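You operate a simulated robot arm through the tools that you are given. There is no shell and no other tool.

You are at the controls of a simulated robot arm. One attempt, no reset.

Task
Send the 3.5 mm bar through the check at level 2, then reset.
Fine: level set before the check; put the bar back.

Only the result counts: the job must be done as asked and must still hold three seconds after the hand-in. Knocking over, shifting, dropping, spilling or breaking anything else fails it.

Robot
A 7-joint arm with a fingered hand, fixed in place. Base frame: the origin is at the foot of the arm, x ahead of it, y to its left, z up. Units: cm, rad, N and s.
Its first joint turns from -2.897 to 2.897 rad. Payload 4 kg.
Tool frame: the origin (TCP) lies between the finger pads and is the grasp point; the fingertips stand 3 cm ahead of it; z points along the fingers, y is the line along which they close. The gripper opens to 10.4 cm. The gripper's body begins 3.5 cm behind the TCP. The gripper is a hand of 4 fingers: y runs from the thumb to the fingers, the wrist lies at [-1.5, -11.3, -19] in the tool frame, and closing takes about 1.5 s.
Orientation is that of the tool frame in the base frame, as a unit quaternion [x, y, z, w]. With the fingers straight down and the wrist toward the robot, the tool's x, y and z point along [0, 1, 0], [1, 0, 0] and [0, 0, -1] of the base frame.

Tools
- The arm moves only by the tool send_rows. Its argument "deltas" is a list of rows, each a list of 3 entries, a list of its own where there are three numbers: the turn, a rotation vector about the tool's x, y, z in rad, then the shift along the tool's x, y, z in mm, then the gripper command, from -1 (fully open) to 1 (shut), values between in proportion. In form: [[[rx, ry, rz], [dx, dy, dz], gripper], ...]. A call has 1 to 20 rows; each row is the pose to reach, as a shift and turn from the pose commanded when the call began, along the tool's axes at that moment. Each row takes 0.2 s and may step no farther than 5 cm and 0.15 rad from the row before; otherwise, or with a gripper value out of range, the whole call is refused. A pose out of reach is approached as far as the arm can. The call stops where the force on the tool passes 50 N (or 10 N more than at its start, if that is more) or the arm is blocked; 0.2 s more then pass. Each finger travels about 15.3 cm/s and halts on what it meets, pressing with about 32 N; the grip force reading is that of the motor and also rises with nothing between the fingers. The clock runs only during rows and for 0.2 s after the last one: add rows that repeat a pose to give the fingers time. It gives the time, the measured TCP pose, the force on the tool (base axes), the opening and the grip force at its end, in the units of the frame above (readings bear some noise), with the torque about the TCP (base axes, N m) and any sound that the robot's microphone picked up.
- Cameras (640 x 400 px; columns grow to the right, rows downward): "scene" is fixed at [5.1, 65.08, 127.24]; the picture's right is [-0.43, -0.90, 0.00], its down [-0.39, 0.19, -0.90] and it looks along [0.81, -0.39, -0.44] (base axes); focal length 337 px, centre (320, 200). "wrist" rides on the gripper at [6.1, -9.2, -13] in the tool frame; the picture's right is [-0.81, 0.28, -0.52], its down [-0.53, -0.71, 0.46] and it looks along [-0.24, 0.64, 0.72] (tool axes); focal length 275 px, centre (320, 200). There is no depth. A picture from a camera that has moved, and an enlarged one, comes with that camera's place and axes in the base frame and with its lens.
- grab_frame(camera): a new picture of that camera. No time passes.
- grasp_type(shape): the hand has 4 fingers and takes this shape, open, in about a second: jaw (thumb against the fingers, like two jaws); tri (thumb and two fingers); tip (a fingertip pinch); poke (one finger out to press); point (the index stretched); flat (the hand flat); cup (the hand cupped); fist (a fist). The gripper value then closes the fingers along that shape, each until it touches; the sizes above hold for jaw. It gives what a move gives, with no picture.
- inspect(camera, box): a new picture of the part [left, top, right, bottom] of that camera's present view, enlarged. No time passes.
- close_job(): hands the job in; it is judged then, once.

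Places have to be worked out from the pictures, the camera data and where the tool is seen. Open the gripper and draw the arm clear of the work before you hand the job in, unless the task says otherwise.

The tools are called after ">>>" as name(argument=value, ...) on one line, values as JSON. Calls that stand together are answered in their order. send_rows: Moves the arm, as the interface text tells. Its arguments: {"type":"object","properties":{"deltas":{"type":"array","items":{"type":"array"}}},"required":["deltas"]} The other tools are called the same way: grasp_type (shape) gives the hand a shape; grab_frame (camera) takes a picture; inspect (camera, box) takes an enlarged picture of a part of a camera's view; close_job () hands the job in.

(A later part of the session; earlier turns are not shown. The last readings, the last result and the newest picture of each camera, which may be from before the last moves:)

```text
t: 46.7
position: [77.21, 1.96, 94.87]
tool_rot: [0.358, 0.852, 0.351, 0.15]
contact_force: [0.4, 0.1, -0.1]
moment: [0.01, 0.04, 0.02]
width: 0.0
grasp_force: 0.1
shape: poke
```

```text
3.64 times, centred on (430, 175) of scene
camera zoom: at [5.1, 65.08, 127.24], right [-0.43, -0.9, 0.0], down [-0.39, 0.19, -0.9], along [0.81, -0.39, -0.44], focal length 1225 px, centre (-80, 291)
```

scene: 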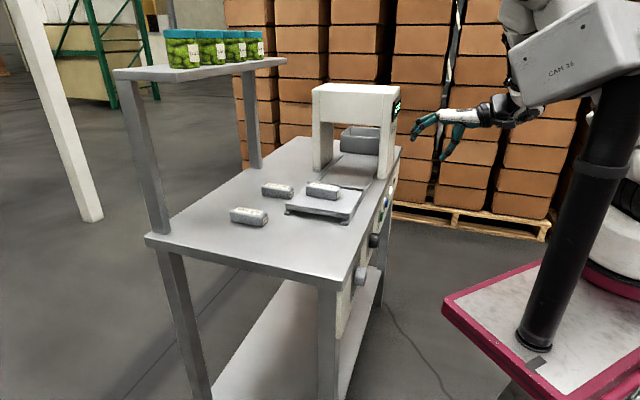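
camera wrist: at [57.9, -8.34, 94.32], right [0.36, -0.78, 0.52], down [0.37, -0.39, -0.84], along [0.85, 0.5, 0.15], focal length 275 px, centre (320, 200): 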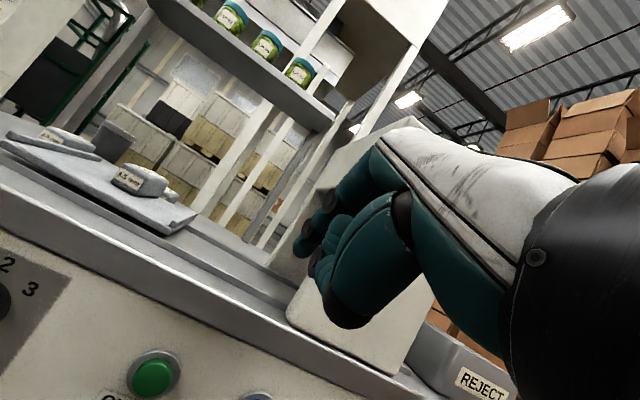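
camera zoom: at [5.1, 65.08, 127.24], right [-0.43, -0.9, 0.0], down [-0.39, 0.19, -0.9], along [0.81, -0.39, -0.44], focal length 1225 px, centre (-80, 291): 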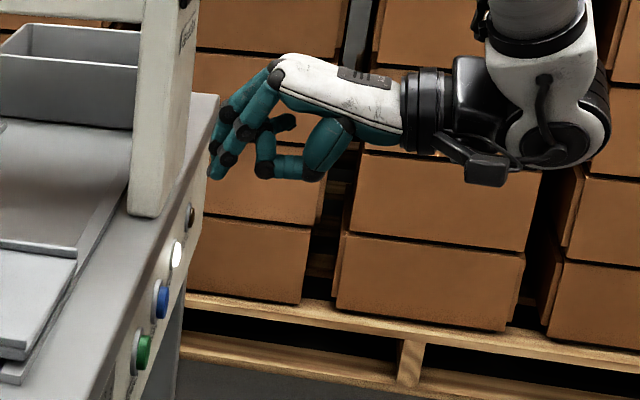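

On pose at 45°. I now lower to button height, tip about 3 cm in front of the cap.

>>> send_rows(deltas=[[[0, 0, 0], [8, -25, 28], -1], [[0, 0, 0], [16, -50, 56], -1], [[0, 0, 0], [24, -76, 84], -1], [[0, 0, 0], [31, -103, 112], -1], [[0, 0, 0], [31, -103, 112], -1]])

>>> inspect(camera="scene", box=[340, 140, 460, 240])

>>> grab_frame(camera="wrist")

```text
t: 47.9
position: [75.33, 4.68, 79.47]
tool_rot: [0.358, 0.852, 0.351, 0.15]
contact_force: [0.5, 0.1, -0.4]
moment: [0.01, 0.0, -0.01]
width: 0.0
grasp_force: 0.1
shape: poke
```

```text
4.00 times, centred on (400, 190) of scene
camera zoom: at [5.1, 65.08, 127.24], right [-0.43, -0.9, 0.0], down [-0.39, 0.19, -0.9], along [0.81, -0.39, -0.44], focal length 1348 px, centre (0, 240)
```

zoom: 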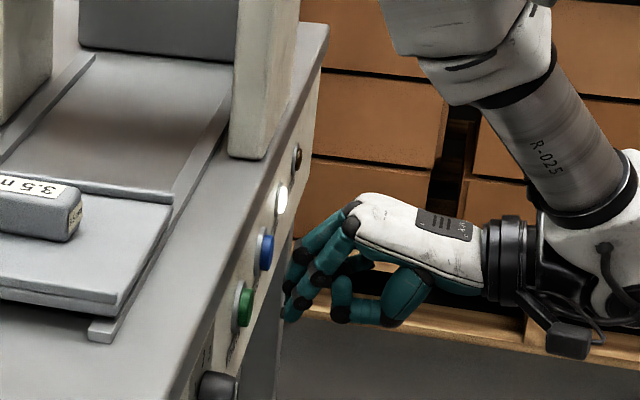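

```text
taken
camera wrist: at [59.73, -1.9, 82.22], right [0.44, -0.7, 0.56], down [0.24, -0.51, -0.82], along [0.86, 0.5, -0.06], focal length 275 px, centre (320, 200)
```

wrist: 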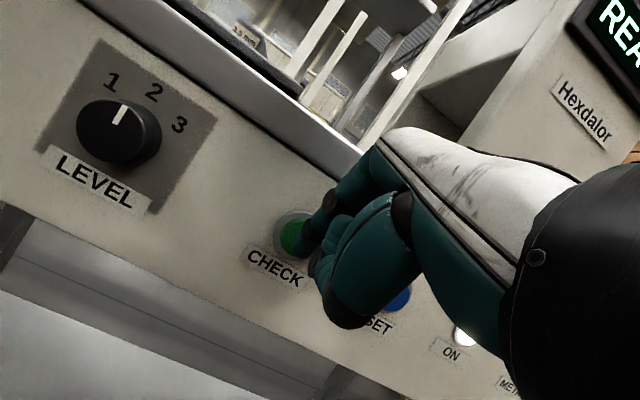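

The poke finger is right in front of CHECK. Before pressing I double-check the level pointer with a zoom.

>>> inspect(camera="wrist", box=[60, 50, 220, 200])

>>> inspect(camera="wrist", box=[240, 180, 360, 290])

>>> inspect(camera="scene", box=[380, 190, 440, 230])

```text
2.67 times, centred on (140, 125) of wrist
camera zoom: at [59.73, -1.9, 82.22], right [0.44, -0.7, 0.56], down [0.24, -0.51, -0.82], along [0.86, 0.5, -0.06], focal length 734 px, centre (800, 400)
```

zoom: 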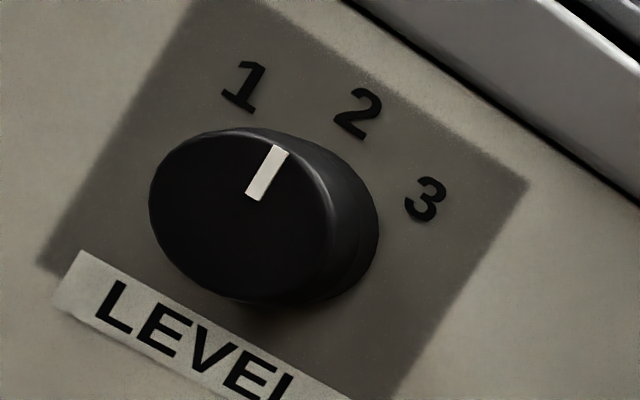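

```text
3.64 times, centred on (300, 235) of wrist
camera zoom: at [59.73, -1.9, 82.22], right [0.44, -0.7, 0.56], down [0.24, -0.51, -0.82], along [0.86, 0.5, -0.06], focal length 1001 px, centre (393, 73)
```

zoom: 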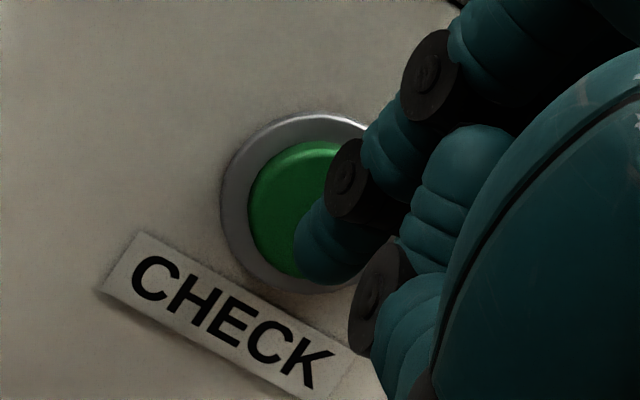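

```text
10.00 times, centred on (410, 210) of scene
camera zoom: at [5.1, 65.08, 127.24], right [-0.43, -0.9, 0.0], down [-0.39, 0.19, -0.9], along [0.81, -0.39, -0.44], focal length 3369 px, centre (-580, 100)
```

zoom: 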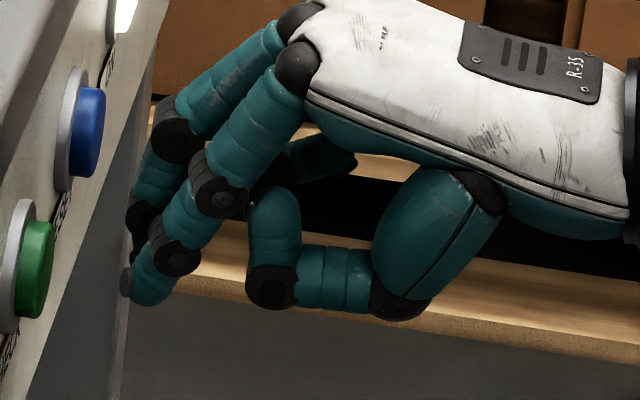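

By near-frontal measurement the pointer is about 5° short of exact "2". Since the level must be right before the check, I back off and will re-grip the knob to correct it.

>>> send_rows(deltas=[[[0, 0, 0], [0, 0, -35], -1], [[0, 0, 0], [0, 0, -70], -1], [[0.045, 0.017, 0.129], [9, 3, -70], -1], [[0.089, 0.034, 0.259], [18, 6, -71], -1], [[0.134, 0.051, 0.388], [27, 8, -71], -1], [[0.179, 0.068, 0.518], [36, 11, -72], -1], [[0.224, 0.085, 0.647], [45, 14, -72], -1], [[0.268, 0.102, 0.776], [54, 17, -73], -1], [[0.313, 0.119, 0.906], [63, 20, -73], -1], [[0.358, 0.135, 1.035], [72, 22, -74], -1], [[0.403, 0.152, 1.165], [81, 25, -74], -1], [[0.447, 0.169, 1.294], [90, 28, -75], -1], [[0.492, 0.186, 1.423], [99, 31, -76], -1], [[0.537, 0.203, 1.553], [108, 34, -76], -1], [[0.582, 0.22, 1.682], [117, 37, -77], -1], [[0.626, 0.237, 1.812], [126, 40, -78], -1], [[0.671, 0.254, 1.941], [135, 42, -78], -1], [[0.671, 0.254, 1.941], [135, 42, -78], -1]])

>>> grasp_type(shape="jaw")

>>> grab_frame(camera="wrist")

>>> grab_frame(camera="scene")

```text
t: 51.7
position: [64.16, 12.54, 88.01]
tool_rot: [0.875, 0.26, 0.101, -0.396]
contact_force: [-0.2, -0.2, 0.8]
moment: [0.01, 0.02, -0.03]
width: 0.0
grasp_force: 0.1
shape: poke
out of reach, approached as far as the arm can: row 5, 6, 7, 8, 9, 10, 11, 12, 13
```

```text
t: 52.6
position: [64.2, 12.46, 87.96]
tool_rot: [0.874, 0.261, 0.099, -0.397]
contact_force: [-1.5, 0.1, 0.0]
moment: [0.03, -0.02, 0.0]
width: 10.4
grasp_force: 0.0
shape: jaw
```

```text
taken
camera wrist: at [64.67, 10.16, 104.96], right [-0.52, -0.84, -0.14], down [-0.85, 0.53, -0.05], along [0.12, 0.09, -0.99], focal length 275 px, centre (320, 200)
```

wrist: 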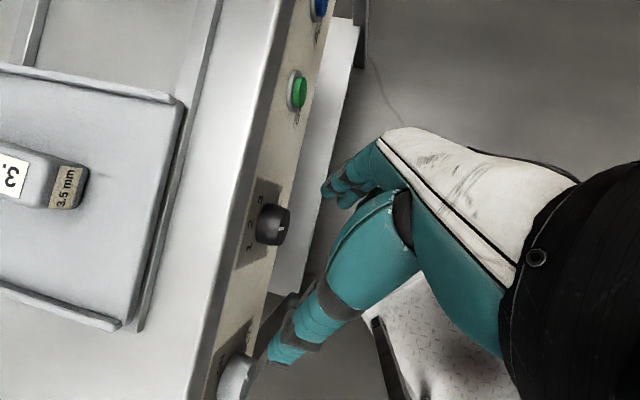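

```text
taken
```

scene: 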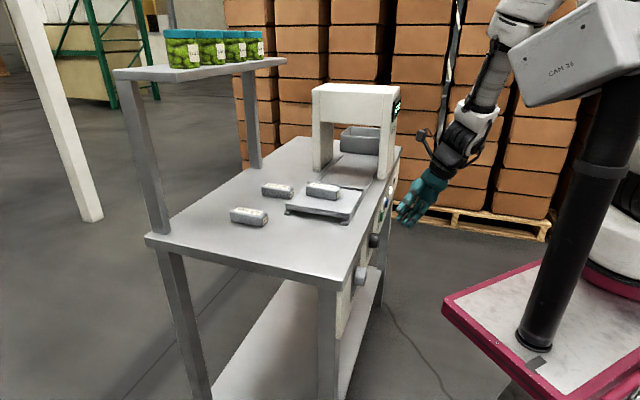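

In position in front of the level knob again. I lower and straddle the knob, a little less deep than before so that the fingers hold it across its full width.

>>> send_rows(deltas=[[[0, 0, 0], [-9, 20, 21], -1], [[0, 0, 0], [-18, 40, 42], -1], [[0, 0, 0], [-28, 59, 64], -1], [[0, 0, 0], [-14, 59, 72], -1], [[0, 0, 0], [0, 59, 80], -1], [[0, 0, 0], [12, 59, 87], -1], [[0, 0, 0], [12, 59, 87], -1]])

>>> grab_frame(camera="wrist")

>>> inspect(camera="scene", box=[340, 190, 440, 270])

```text
t: 54.2
position: [68.89, 15.1, 79.24]
tool_rot: [0.876, 0.246, 0.11, -0.4]
contact_force: [0.0, 0.3, 0.3]
moment: [-0.03, 0.0, -0.01]
width: 10.39
grasp_force: 0.1
shape: jaw
```

```text
taken
camera wrist: at [69.3, 12.54, 96.19], right [-0.55, -0.82, -0.15], down [-0.83, 0.56, -0.04], along [0.12, 0.1, -0.99], focal length 275 px, centre (320, 200)
```

wrist: 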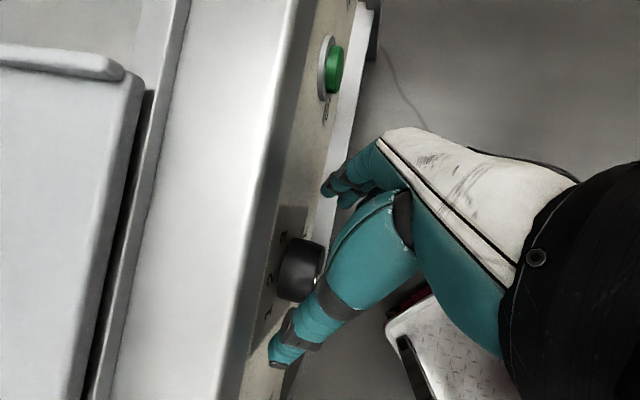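

```text
5.00 times, centred on (390, 230) of scene
camera zoom: at [5.1, 65.08, 127.24], right [-0.43, -0.9, 0.0], down [-0.39, 0.19, -0.9], along [0.81, -0.39, -0.44], focal length 1685 px, centre (-30, 50)
```

zoom: 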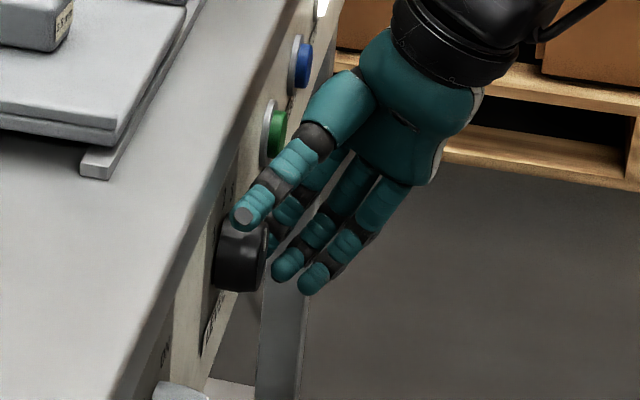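

The hand ended about 1.3 cm right of target; I correct this before closing.

>>> send_rows(deltas=[[[0, 0, 0], [-2, -4, 5], -1], [[0, 0, 0], [-3.6, -8, 10.2], -1], [[0, 0, 0], [-3.6, -8, 10.2], -1]])

>>> grab_frame(camera="wrist")

>>> inspect(camera="scene", box=[340, 190, 440, 270])

```text
t: 55.2
position: [69.68, 13.69, 78.93]
tool_rot: [0.884, 0.217, 0.123, -0.396]
contact_force: [-0.1, 0.5, 0.3]
moment: [0.01, 0.0, -0.02]
width: 10.39
grasp_force: 0.1
shape: jaw
stopped in row 3: the arm was blocked; the commanded pose is now the measured one
```

```text
taken
camera wrist: at [69.95, 11.09, 95.85], right [-0.6, -0.79, -0.15], down [-0.79, 0.61, -0.04], along [0.13, 0.09, -0.99], focal length 275 px, centre (320, 200)
```

wrist: 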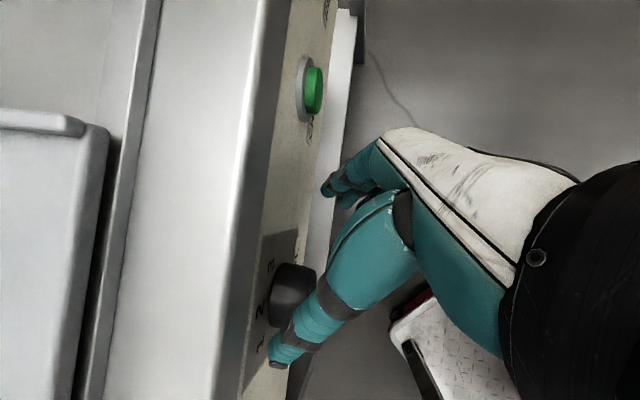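

```text
5.00 times, centred on (390, 230) of scene
camera zoom: at [5.1, 65.08, 127.24], right [-0.43, -0.9, 0.0], down [-0.39, 0.19, -0.9], along [0.81, -0.39, -0.44], focal length 1685 px, centre (-30, 50)
```

zoom: 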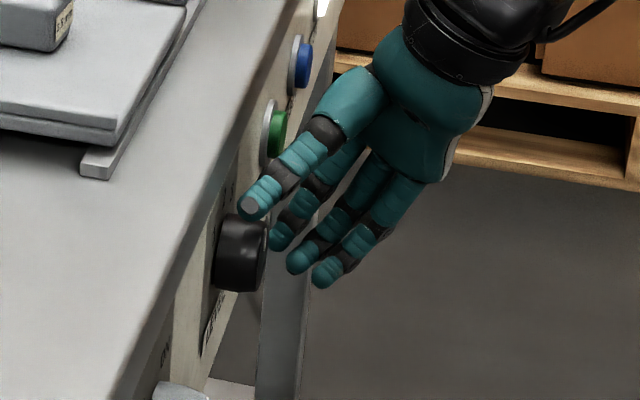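

The arm's joints are at a limit in this approach. The opposite hand orientation (wrist to the right) had ample range, so I back off, rise, and return to the natural posture first.

>>> send_rows(deltas=[[[0, 0, 0], [-25, 2, -17], -1], [[0, 0, 0], [-49, 5, -34], -1], [[0, 0, 0], [-44, -10, -50], -1], [[-0.006, -0.07, -0.125], [-38, -20, -62], -1], [[-0.013, -0.14, -0.249], [-33, -31, -74], -1], [[-0.019, -0.21, -0.374], [-27, -42, -86], -1], [[-0.026, -0.281, -0.498], [-22, -53, -98], -1], [[-0.032, -0.351, -0.623], [-16, -64, -110], -1], [[-0.039, -0.421, -0.747], [-11, -75, -122], -1], [[-0.045, -0.491, -0.872], [-5, -86, -134], -1], [[-0.051, -0.561, -0.997], [0, -97, -146], -1], [[-0.058, -0.631, -1.121], [5, -108, -158], -1], [[-0.064, -0.701, -1.246], [10, -119, -170], -1], [[-0.071, -0.772, -1.37], [14, -130, -182], -1], [[-0.077, -0.842, -1.495], [18, -138, -194], -1], [[-0.084, -0.912, -1.62], [22, -146, -206], -1], [[-0.09, -0.982, -1.744], [25, -152, -217], -1], [[-0.09, -0.982, -1.744], [25, -152, -217], -1]])

>>> grab_frame(camera="wrist")

```text
t: 57.2
position: [66.82, 2.6, 89.83]
tool_rot: [0.817, 0.509, 0.093, -0.254]
contact_force: [-0.9, -0.2, 0.7]
moment: [0.03, -0.01, -0.03]
width: 10.41
grasp_force: 0.2
shape: jaw
stopped in row 9: the arm was blocked; the commanded pose is now the measured one
```

```text
taken
camera wrist: at [62.95, 4.07, 106.48], right [-0.08, -1.0, 0.02], down [-0.92, 0.07, -0.38], along [0.38, -0.05, -0.93], focal length 275 px, centre (320, 200)
```

wrist: 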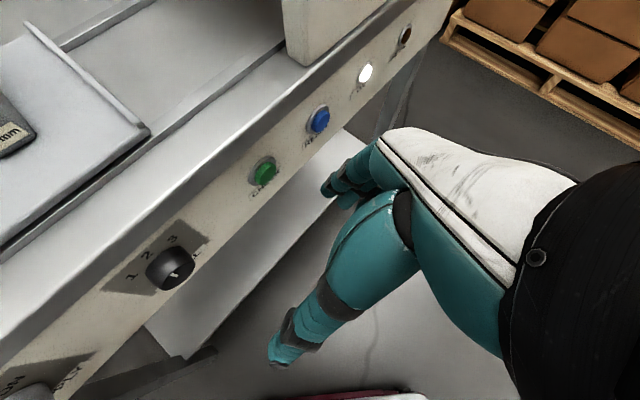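

>>> inspect(camera="wrist", box=[100, 215, 220, 300])

>>> inspect(camera="scene", box=[500, 0, 502, 400])

```text
4.71 times, centred on (160, 258) of wrist
camera zoom: at [62.95, 4.07, 106.48], right [-0.08, -1.0, 0.02], down [-0.92, 0.07, -0.38], along [0.38, -0.05, -0.93], focal length 1295 px, centre (1073, -71)
```

zoom: 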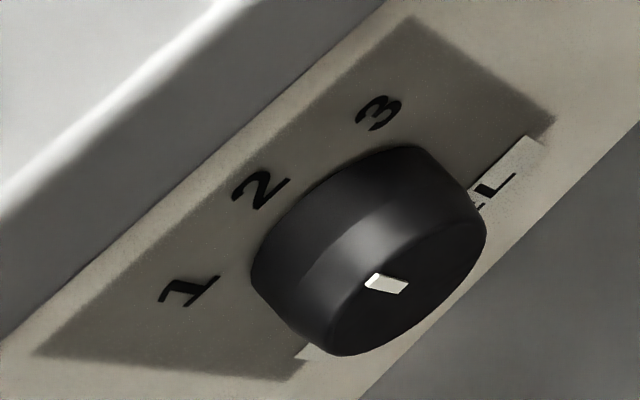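

```text
1.00 times, centred on (501, 200) of scene (not enlarged: the box is as wide or as high as the picture)
camera zoom: at [5.1, 65.08, 127.24], right [-0.43, -0.9, 0.0], down [-0.39, 0.19, -0.9], along [0.81, -0.39, -0.44], focal length 337 px, centre (139, 200)
```

zoom: 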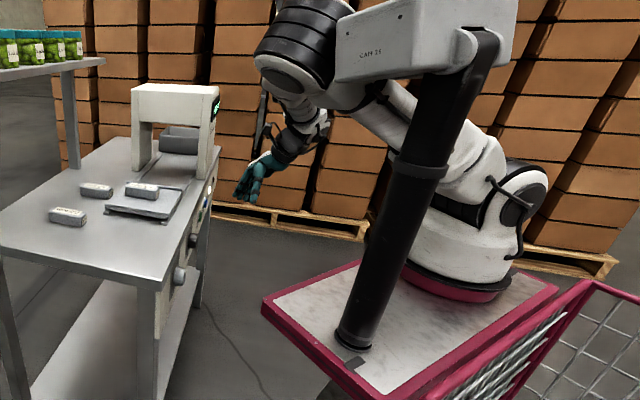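

Three independent readings of the pointer (−3°, −1°, +1.5°) average at "2" within measurement error, so the level is properly set and needs no further correction. I free the arm by rising and returning to the natural posture, then go back to CHECK.

>>> send_rows(deltas=[[[0, 0, 0], [24, 2, -29], -1], [[0, 0, 0], [48, 3, -58], -1], [[0, 0, 0], [70, 4.5, -87], -1], [[-0.02, -0.078, -0.112], [70, 4.5, -87], -1], [[-0.041, -0.155, -0.224], [70, 4.5, -87], -1], [[-0.062, -0.233, -0.336], [70, 4.5, -87], -1], [[-0.082, -0.311, -0.448], [70, 4.5, -87], -1], [[-0.103, -0.389, -0.56], [70, 4.5, -87], -1], [[-0.123, -0.466, -0.672], [70, 4.5, -87], -1], [[-0.144, -0.544, -0.784], [70, 4.5, -87], -1], [[-0.144, -0.544, -0.784], [70, 4.5, -87], -1]])

>>> inspect(camera="scene", box=[500, 0, 502, 400])

```text
t: 59.6
position: [71.42, 3.94, 100.15]
tool_rot: [0.569, 0.822, 0.003, -0.001]
contact_force: [0.0, 0.9, 0.2]
moment: [-0.02, 0.0, -0.02]
width: 10.43
grasp_force: 0.1
shape: jaw
```

```text
1.00 times, centred on (501, 200) of scene (not enlarged: the box is as wide or as high as the picture)
camera zoom: at [5.1, 65.08, 127.24], right [-0.43, -0.9, 0.0], down [-0.39, 0.19, -0.9], along [0.81, -0.39, -0.44], focal length 337 px, centre (139, 200)
```

zoom: 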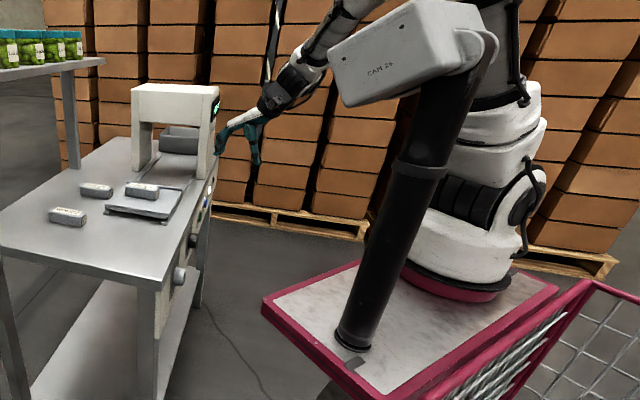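

>>> grasp_type(shape="poke")

>>> send_rows(deltas=[[[-0.11, 0.024, -0.059], [-2, 5, 10], -1], [[-0.221, 0.049, -0.118], [-3, 10, 20], -1], [[-0.331, 0.073, -0.177], [-4, 15, 30], -1], [[-0.441, 0.098, -0.237], [-6, 20, 40], -1], [[-0.551, 0.122, -0.296], [-7, 25, 50], -1], [[-0.662, 0.147, -0.355], [-9, 30, 61], -1], [[-0.772, 0.171, -0.414], [-10, 35, 72], -1], [[-0.772, 0.171, -0.414], [-10, 35, 72], -1]])

```text
t: 60.5
position: [71.4, 3.83, 100.24]
tool_rot: [0.571, 0.821, 0.003, -0.001]
contact_force: [0.6, -0.1, -0.1]
moment: [0.02, -0.03, 0.0]
width: 0.01
grasp_force: 0.0
shape: poke
```

```text
t: 62.3
position: [74.91, 4.17, 92.89]
tool_rot: [0.349, 0.854, 0.358, 0.144]
contact_force: [0.4, 0.3, -0.9]
moment: [0.01, -0.03, -0.01]
width: 0.04
grasp_force: 0.1
shape: poke
```

Now I go down to CHECK with the hand yawed slightly and pitched 50°, so that the index fingertip clearly leads the other fingers.

>>> send_rows(deltas=[[[-0.029, -0.086, 0.079], [2, -18, 20], -1], [[-0.057, -0.172, 0.157], [4, -36, 40], -1], [[-0.086, -0.258, 0.236], [6, -54, 60], -1], [[-0.086, -0.258, 0.236], [8, -72, 79], -1], [[-0.086, -0.258, 0.236], [8.5, -89, 97], -1], [[-0.086, -0.258, 0.236], [8.5, -89, 97], -1]])

>>> inspect(camera="scene", box=[370, 185, 445, 235])

>>> grab_frame(camera="wrist")

>>> inspect(camera="wrist", box=[230, 180, 350, 290])

```text
t: 63.7
position: [75.91, -1.71, 85.77]
tool_rot: [0.482, 0.768, 0.36, 0.222]
contact_force: [1.0, 0.2, 0.0]
moment: [-0.01, 0.02, 0.04]
width: 0.0
grasp_force: 0.1
shape: poke
out of reach, approached as far as the arm can: row 3, 4, 5, 6
```

```text
8.00 times, centred on (408, 210) of scene
camera zoom: at [5.1, 65.08, 127.24], right [-0.43, -0.9, 0.0], down [-0.39, 0.19, -0.9], along [0.81, -0.39, -0.44], focal length 2696 px, centre (-380, 120)
```

zoom: 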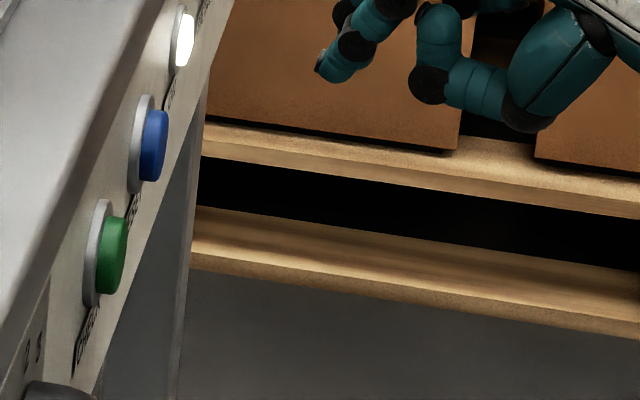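

```text
taken
camera wrist: at [58.92, -3.01, 87.27], right [0.16, -0.83, 0.54], down [0.13, -0.52, -0.84], along [0.98, 0.2, 0.03], focal length 275 px, centre (320, 200)
```

wrist: 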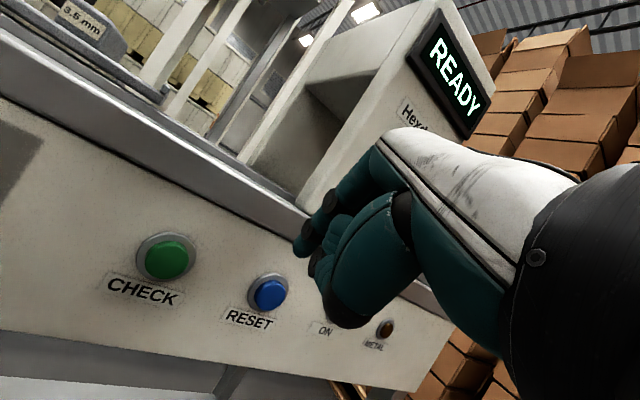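

```text
3.64 times, centred on (290, 235) of wrist
camera zoom: at [58.92, -3.01, 87.27], right [0.16, -0.83, 0.54], down [0.13, -0.52, -0.84], along [0.98, 0.2, 0.03], focal length 1001 px, centre (429, 73)
```

zoom: 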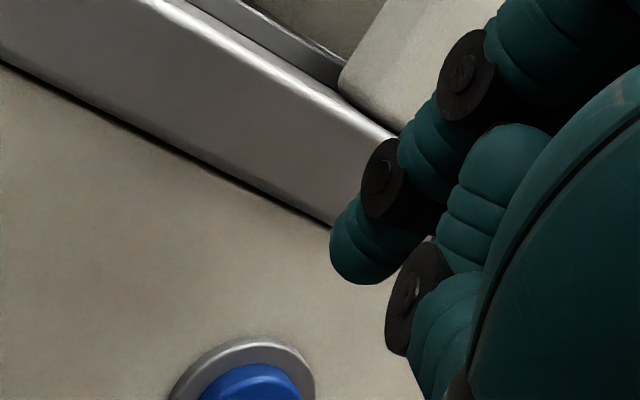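

That orientation is out of reach, so I go back to the heading that worked (facing the panel squarely), at 50° pitch.

>>> send_rows(deltas=[[[0.001, 0.084, -0.073], [20, 5, 5], -1], [[0.001, 0.167, -0.146], [39, 10, 11], -1], [[0.002, 0.251, -0.219], [58, 15, 16], -1], [[0.002, 0.251, -0.219], [58, 15, 16], -1]])

>>> inspect(camera="scene", box=[370, 150, 460, 235])

```text
t: 64.7
position: [75.71, 4.57, 85.82]
tool_rot: [0.35, 0.836, 0.39, 0.165]
contact_force: [-0.8, 0.5, 0.2]
moment: [-0.01, 0.01, -0.02]
width: 0.01
grasp_force: 0.1
shape: poke
```

```text
4.71 times, centred on (415, 192) of scene
camera zoom: at [5.1, 65.08, 127.24], right [-0.43, -0.9, 0.0], down [-0.39, 0.19, -0.9], along [0.81, -0.39, -0.44], focal length 1586 px, centre (-127, 235)
```

zoom: 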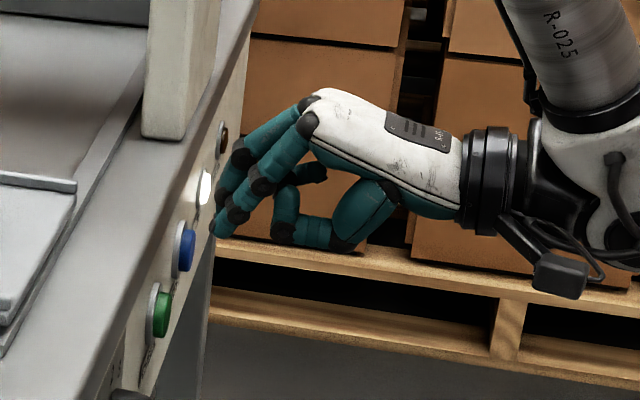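

>>> send_rows(deltas=[[[-0.07, 0, 0], [1, -25, 20], -1], [[-0.14, 0, 0], [2.5, -51, 39], -1], [[-0.14, 0, 0], [2.5, -51, 39], -1]])

>>> inspect(camera="scene", box=[370, 185, 445, 235])

>>> inspect(camera="wrist", box=[230, 180, 350, 290])

```text
t: 65.3
position: [80.26, 6.1, 82.94]
tool_rot: [0.349, 0.815, 0.425, 0.181]
contact_force: [-37.8, -28.3, -4.6]
moment: [-0.37, 0.62, -0.05]
width: 0.01
grasp_force: 0.0
shape: poke
out of reach, approached as far as the arm can: row 1, 2
stopped in row 2: the force on the tool passed its limit at 74 N (the readings are from after the stop); the commanded pose is now the measured one
```

```text
8.00 times, centred on (408, 210) of scene
camera zoom: at [5.1, 65.08, 127.24], right [-0.43, -0.9, 0.0], down [-0.39, 0.19, -0.9], along [0.81, -0.39, -0.44], focal length 2696 px, centre (-380, 120)
```

zoom: 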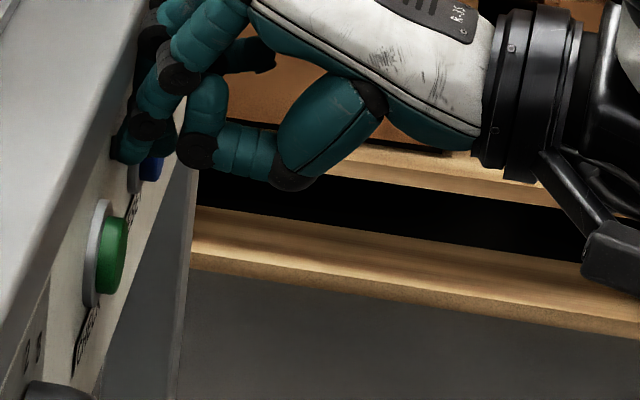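

```text
3.64 times, centred on (290, 235) of wrist
camera zoom: at [64.32, -0.57, 82.87], right [0.37, -0.77, 0.52], down [0.34, -0.41, -0.85], along [0.86, 0.49, 0.11], focal length 1001 px, centre (429, 73)
```

zoom: 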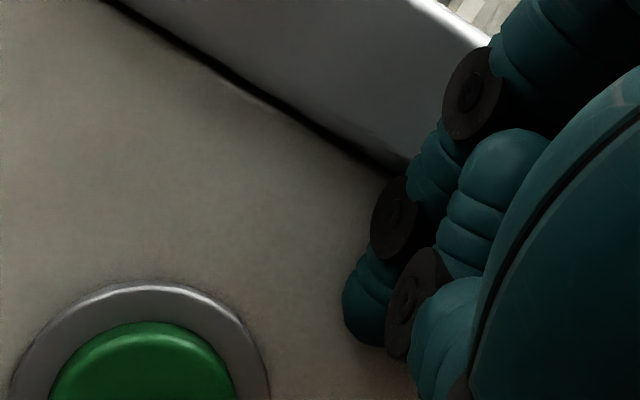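

The higher pitch was out of reach and the arm drifted into the bare panel between the buttons (no button touched). I back away and return to the 45° pitch that tracks exactly.

>>> send_rows(deltas=[[[0, 0, 0], [0, -13, -18], -1], [[0.085, 0, 0], [0, -26, -37], -1], [[0.17, 0, 0], [0, -29, -41], -1], [[0.17, 0, 0], [0, -29, -41], -1]])

>>> grab_frame(camera="wrist")

>>> grab_frame(camera="scene")

```text
t: 66.3
position: [76.8, 2.91, 83.0]
tool_rot: [0.36, 0.848, 0.357, 0.152]
contact_force: [-0.6, 0.4, -0.6]
moment: [0.03, 0.02, -0.02]
width: 0.01
grasp_force: 0.0
shape: poke
out of reach, approached as far as the arm can: row 1
```

```text
taken
camera wrist: at [61.2, -3.6, 85.6], right [0.43, -0.71, 0.56], down [0.25, -0.5, -0.83], along [0.87, 0.5, -0.04], focal length 275 px, centre (320, 200)
```

wrist: 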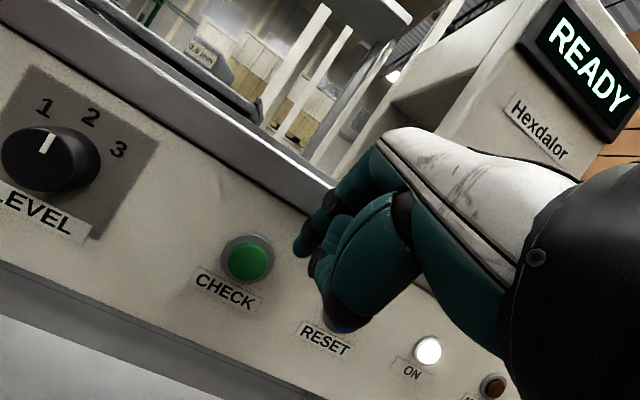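

```text
taken
```

scene: 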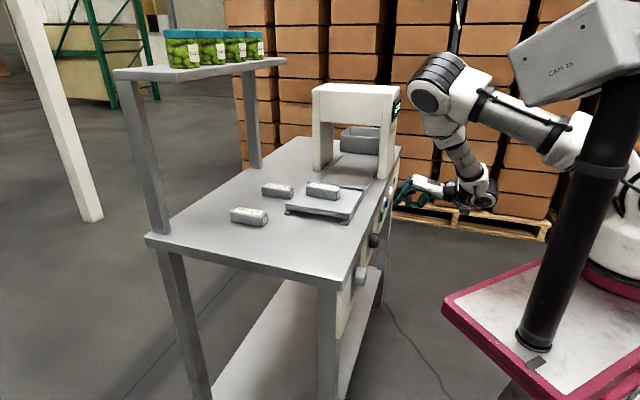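

Still READY, everything in place. I slide left/down to line the fingertip up with CHECK.

>>> send_rows(deltas=[[[0.01, 0, 0], [11, -10, 12], -1], [[0.015, 0, 0], [22, -19.5, 23], -1], [[0.015, 0, 0], [22, -19.5, 23], -1]])

>>> inspect(camera="scene", box=[370, 185, 445, 235])

>>> inspect(camera="wrist", box=[230, 180, 350, 290])

```text
t: 67.1
position: [75.52, 4.74, 79.82]
tool_rot: [0.361, 0.851, 0.351, 0.149]
contact_force: [-0.2, -0.1, 0.2]
moment: [-0.03, -0.01, -0.01]
width: 0.0
grasp_force: 0.1
shape: poke
```

```text
8.00 times, centred on (408, 210) of scene
camera zoom: at [5.1, 65.08, 127.24], right [-0.43, -0.9, 0.0], down [-0.39, 0.19, -0.9], along [0.81, -0.39, -0.44], focal length 2696 px, centre (-380, 120)
```

zoom: 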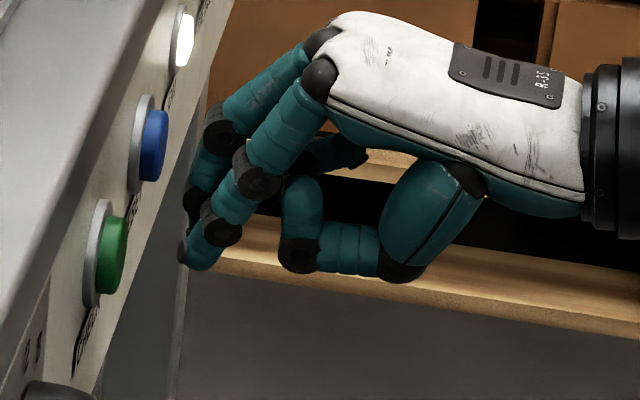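

```text
3.64 times, centred on (290, 235) of wrist
camera zoom: at [59.88, -1.79, 82.74], right [0.44, -0.7, 0.56], down [0.24, -0.51, -0.83], along [0.87, 0.5, -0.06], focal length 1001 px, centre (429, 73)
```

zoom: 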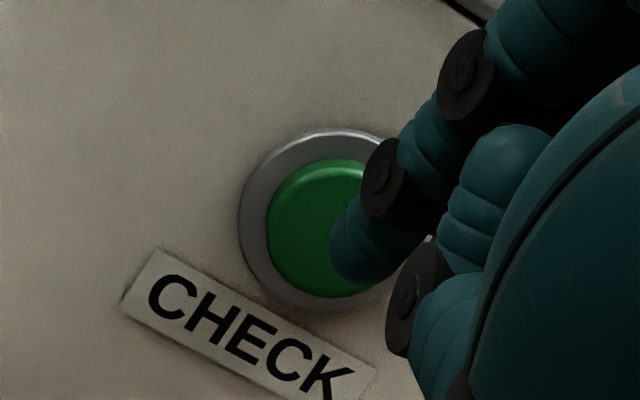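

The fingertip is lined up with the green cap. I advance toward it, ending in fine steps.

>>> send_rows(deltas=[[[0, 0, 0], [0, 7, 7], -1], [[0, 0, 0], [0, 12, 12], -1], [[0, 0, 0], [0, 15.5, 15.5], -1], [[0, 0, 0], [0, 17, 17], -1], [[0, 0, 0], [0, 18.5, 18.5], -1], [[0, 0, 0], [0, 18.5, 18.5], -1]])

>>> inspect(camera="scene", box=[370, 185, 445, 235])

>>> inspect(camera="wrist", box=[230, 180, 350, 290])

```text
t: 68.5
position: [77.36, 6.51, 79.78]
tool_rot: [0.36, 0.852, 0.35, 0.148]
contact_force: [-2.8, -1.7, 0.6]
moment: [-0.08, 0.06, 0.04]
width: 0.0
grasp_force: 0.1
shape: poke
heard: click
```

```text
8.00 times, centred on (408, 210) of scene
camera zoom: at [5.1, 65.08, 127.24], right [-0.43, -0.9, 0.0], down [-0.39, 0.19, -0.9], along [0.81, -0.39, -0.44], focal length 2696 px, centre (-380, 120)
```

zoom: 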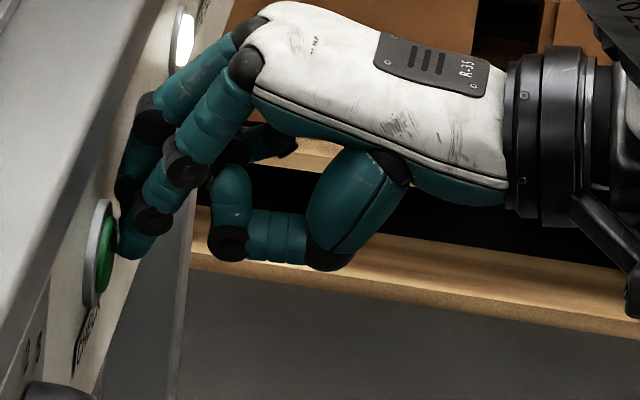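

```text
3.64 times, centred on (290, 235) of wrist
camera zoom: at [61.76, 0.03, 82.76], right [0.44, -0.7, 0.56], down [0.24, -0.51, -0.83], along [0.87, 0.5, -0.06], focal length 1001 px, centre (429, 73)
```

zoom: 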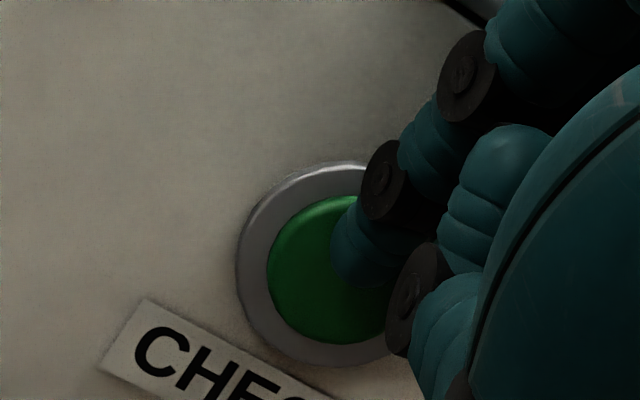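

A click was heard and the cap is depressed. I draw back and watch what the machine does.

>>> send_rows(deltas=[[[0, 0, 0], [0, -10, -10], -1], [[0, 0, 0], [0, -25, -25], -1], [[0, 0, 0], [0, -25, -25], -1], [[0, 0, 0], [0, -25, -25], -1]])

>>> grab_frame(camera="scene")

>>> grab_frame(camera="wrist")

```text
t: 69.5
position: [74.85, 4.04, 79.91]
tool_rot: [0.361, 0.851, 0.351, 0.149]
contact_force: [0.2, -1.1, 0.3]
moment: [-0.01, 0.0, -0.02]
width: 0.0
grasp_force: 0.1
shape: poke
```

```text
taken
```

scene: 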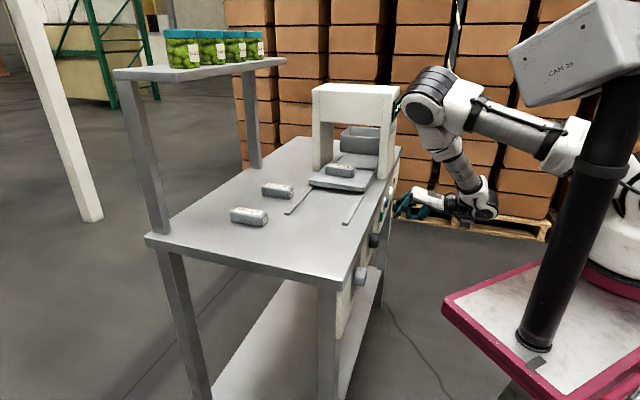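

```text
taken
camera wrist: at [59.21, -2.51, 82.77], right [0.44, -0.7, 0.56], down [0.24, -0.51, -0.83], along [0.87, 0.5, -0.06], focal length 275 px, centre (320, 200)
```

wrist: 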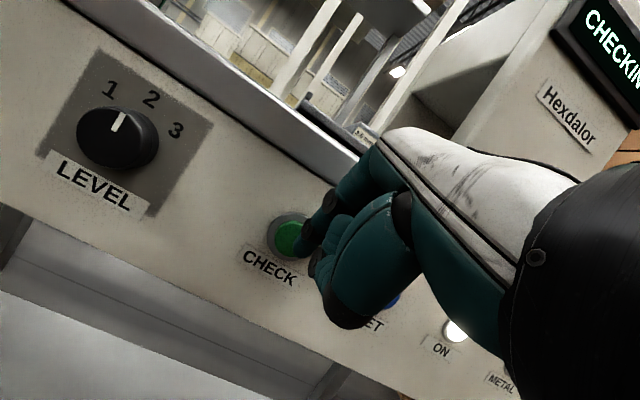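

The carriage is travelling into the arch and the display reads CHECKING. I hold still and let the cycle run.

>>> send_rows(deltas=[[[0, 0, 0], [0, 0, 0], -1], [[0, 0, 0], [0, 0, 0], -1], [[0, 0, 0], [0, 0, 0], -1], [[0, 0, 0], [0, 0, 0], -1], [[0, 0, 0], [0, 0, 0], -1], [[0, 0, 0], [0, 0, 0], -1], [[0, 0, 0], [0, 0, 0], -1], [[0, 0, 0], [0, 0, 0], -1]])

>>> grab_frame(camera="scene")

>>> grab_frame(camera="wrist")

```text
t: 71.3
position: [74.88, 4.03, 79.91]
tool_rot: [0.36, 0.852, 0.351, 0.149]
contact_force: [0.8, 0.5, -0.2]
moment: [-0.01, -0.02, -0.03]
width: 0.02
grasp_force: 0.0
shape: poke
```

```text
taken
```

scene: 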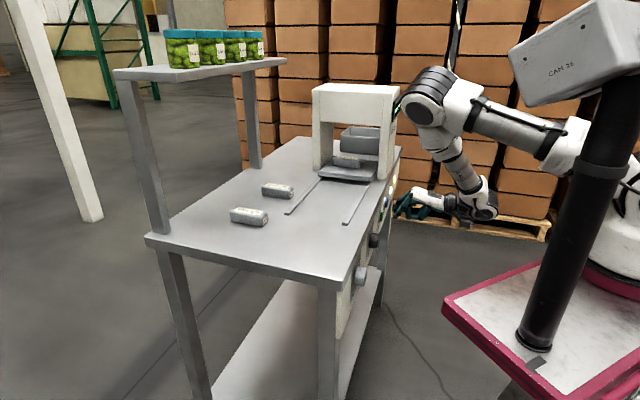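

```text
taken
camera wrist: at [59.21, -2.5, 82.76], right [0.44, -0.7, 0.56], down [0.24, -0.51, -0.83], along [0.87, 0.5, -0.06], focal length 275 px, centre (320, 200)
```

wrist: 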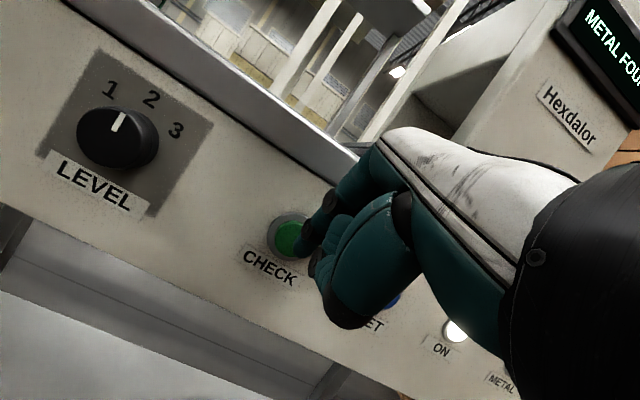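

"METAL FOUND" is displayed and the carriage is under the arch with the bar on it. I look closely at the carriage and wait a bit more to see whether it keeps moving.

>>> send_rows(deltas=[[[0, 0, 0], [0, 0, 0], -1], [[0, 0, 0], [0, 0, 0], -1], [[0, 0, 0], [0, 0, 0], -1], [[0, 0, 0], [0, 0, 0], -1], [[0, 0, 0], [0, 0, 0], -1], [[0, 0, 0], [0, 0, 0], -1], [[0, 0, 0], [0, 0, 0], -1], [[0, 0, 0], [0, 0, 0], -1]])

>>> inspect(camera="scene", box=[280, 80, 420, 220])

>>> inspect(camera="wrist", box=[638, 0, 640, 400])

```text
t: 73.1
position: [74.86, 4.01, 80.01]
tool_rot: [0.361, 0.851, 0.351, 0.15]
contact_force: [-0.4, -0.3, -0.4]
moment: [0.02, 0.03, -0.03]
width: 0.0
grasp_force: 0.2
shape: poke
```

```text
2.86 times, centred on (350, 150) of scene
camera zoom: at [5.1, 65.08, 127.24], right [-0.43, -0.9, 0.0], down [-0.39, 0.19, -0.9], along [0.81, -0.39, -0.44], focal length 963 px, centre (234, 343)
```

zoom: 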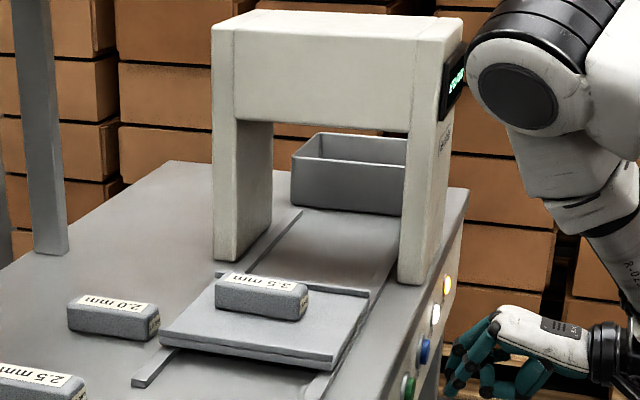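

```text
1.00 times, centred on (639, 200) of wrist (not enlarged: the box is as wide or as high as the picture)
camera zoom: at [59.21, -2.5, 82.76], right [0.44, -0.7, 0.56], down [0.24, -0.51, -0.83], along [0.87, 0.5, -0.06], focal length 275 px, centre (1, 200)
```

zoom: 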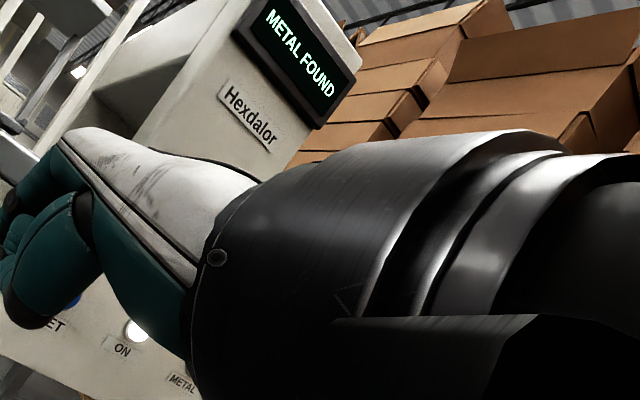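

The METAL lamp lit, "METAL FOUND" shows, and the carriage is returning with the bar. I move over in front of RESET while it comes back.

>>> send_rows(deltas=[[[0, 0, 0], [-25, 0, 0], -1], [[0, 0, 0], [-50, 0, 0], -1], [[0, 0, 0], [-75, 0, 0], -1], [[0, 0, 0], [-101, 0, 0], -1], [[0, 0, 0], [-101, 0, 0], -1], [[0, 0, 0], [-101, 0, 0], -1], [[0, 0, 0], [-101, 0, 0], -1], [[0, 0, 0], [-101, 0, 0], -1], [[0, 0, 0], [-101, 0, 0], -1]])

>>> inspect(camera="wrist", box=[230, 180, 350, 290])

>>> inspect(camera="scene", box=[280, 80, 440, 230])

>>> grab_frame(camera="wrist")

```text
t: 75.1
position: [81.75, -3.22, 79.99]
tool_rot: [0.361, 0.851, 0.35, 0.149]
contact_force: [-0.3, 0.4, 0.5]
moment: [-0.01, 0.03, -0.02]
width: 0.0
grasp_force: 0.0
shape: poke
```

```text
3.64 times, centred on (290, 235) of wrist
camera zoom: at [66.15, -9.74, 82.81], right [0.44, -0.7, 0.56], down [0.24, -0.51, -0.83], along [0.87, 0.5, -0.06], focal length 1001 px, centre (429, 73)
```

zoom: 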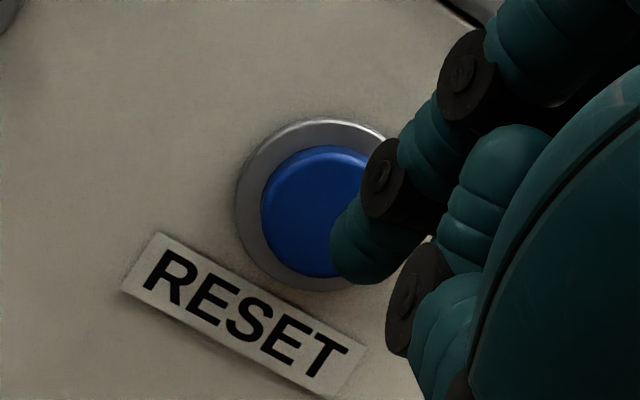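

```text
2.67 times, centred on (360, 155) of scene
camera zoom: at [5.1, 65.08, 127.24], right [-0.43, -0.9, 0.0], down [-0.39, 0.19, -0.9], along [0.81, -0.39, -0.44], focal length 898 px, centre (213, 320)
```

zoom: 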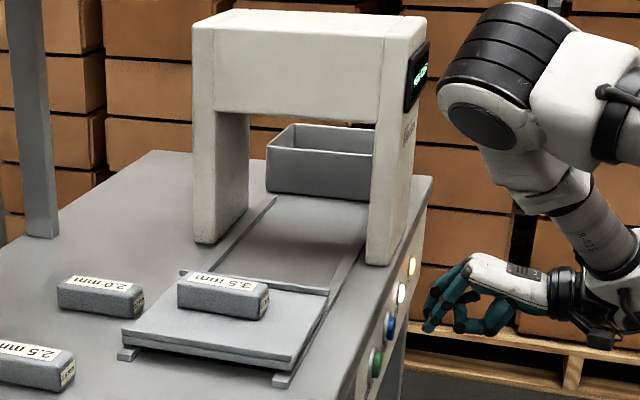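

```text
taken
camera wrist: at [66.15, -9.74, 82.81], right [0.44, -0.7, 0.56], down [0.24, -0.51, -0.83], along [0.87, 0.5, -0.06], focal length 275 px, centre (320, 200)
```

wrist: 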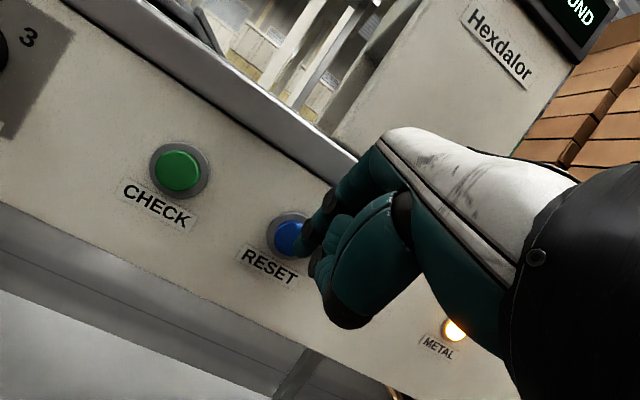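

The carriage is back at its start with the bar on it, and METAL is lit. I press RESET with the same motion.

>>> send_rows(deltas=[[[0, 0, 0], [0, 8, 8], -1], [[0, 0, 0], [0, 16, 16], -1], [[0, 0, 0], [0, 21, 21], -1], [[0, 0, 0], [0, 24, 24], -1], [[0, 0, 0], [0, 25.7, 25.7], -1], [[0, 0, 0], [0, 27.2, 27.2], -1], [[0, 0, 0], [0, 27.2, 27.2], -1]])

>>> inspect(camera="wrist", box=[638, 0, 640, 400])

>>> inspect(camera="scene", box=[280, 80, 440, 230])

```text
t: 76.7
position: [84.59, -0.54, 79.84]
tool_rot: [0.36, 0.851, 0.351, 0.149]
contact_force: [-3.9, -3.2, 0.1]
moment: [-0.02, 0.1, 0.06]
width: 0.0
grasp_force: 0.1
shape: poke
heard: click
```

```text
1.00 times, centred on (639, 200) of wrist (not enlarged: the box is as wide or as high as the picture)
camera zoom: at [68.96, -7.09, 82.75], right [0.44, -0.7, 0.56], down [0.24, -0.51, -0.83], along [0.87, 0.5, -0.06], focal length 275 px, centre (1, 200)
```

zoom: 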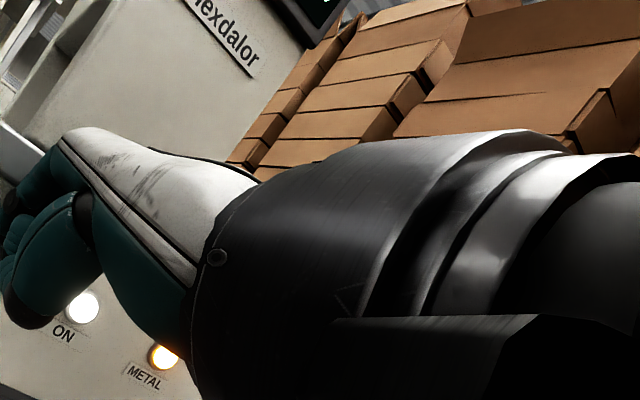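

```text
2.67 times, centred on (360, 155) of scene
camera zoom: at [5.1, 65.08, 127.24], right [-0.43, -0.9, 0.0], down [-0.39, 0.19, -0.9], along [0.81, -0.39, -0.44], focal length 898 px, centre (213, 320)
```

zoom: 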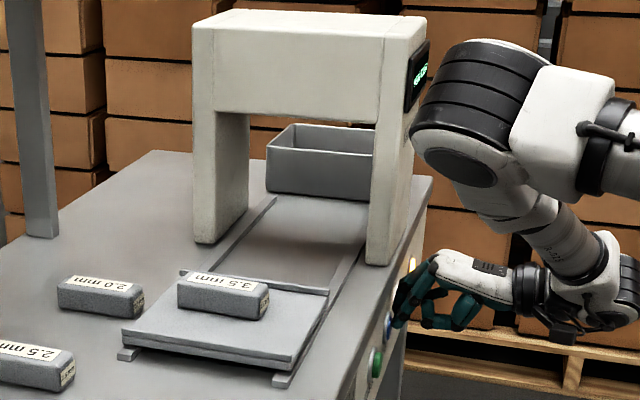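

A click was heard. I back off and check the lamp and the display.

>>> send_rows(deltas=[[[0, 0, 0], [0, -10, -10], -1], [[0, 0, 0], [0, -27, -27], -1], [[0, 0, 0], [0, -27, -27], -1], [[0, 0, 0], [0, -27, -27], -1]])

>>> inspect(camera="wrist", box=[638, 0, 640, 400])

>>> inspect(camera="scene", box=[370, 80, 440, 150])

```text
t: 77.7
position: [81.92, -3.21, 79.93]
tool_rot: [0.361, 0.851, 0.351, 0.149]
contact_force: [0.6, 0.2, -0.5]
moment: [0.0, 0.03, 0.04]
width: 0.03
grasp_force: 0.0
shape: poke
```

```text
1.00 times, centred on (639, 200) of wrist (not enlarged: the box is as wide or as high as the picture)
camera zoom: at [66.21, -9.73, 82.78], right [0.44, -0.7, 0.56], down [0.24, -0.51, -0.83], along [0.87, 0.5, -0.06], focal length 275 px, centre (1, 200)
```

zoom: 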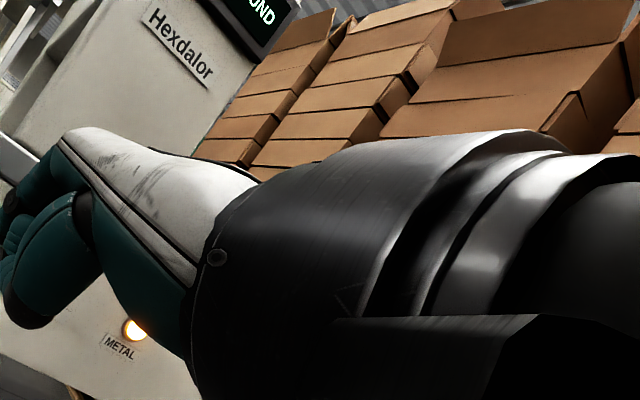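

```text
5.71 times, centred on (405, 115) of scene
camera zoom: at [5.1, 65.08, 127.24], right [-0.43, -0.9, 0.0], down [-0.39, 0.19, -0.9], along [0.81, -0.39, -0.44], focal length 1925 px, centre (-166, 686)
```

zoom: 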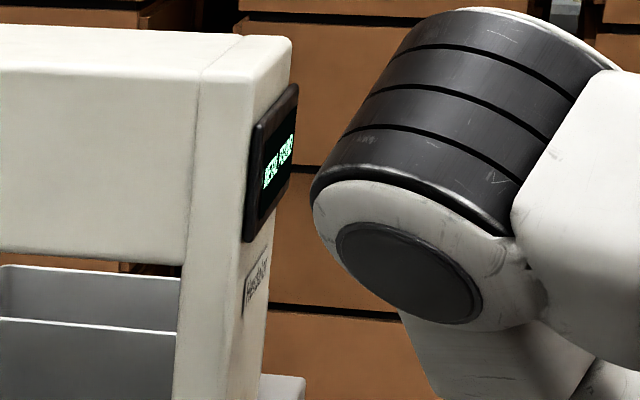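

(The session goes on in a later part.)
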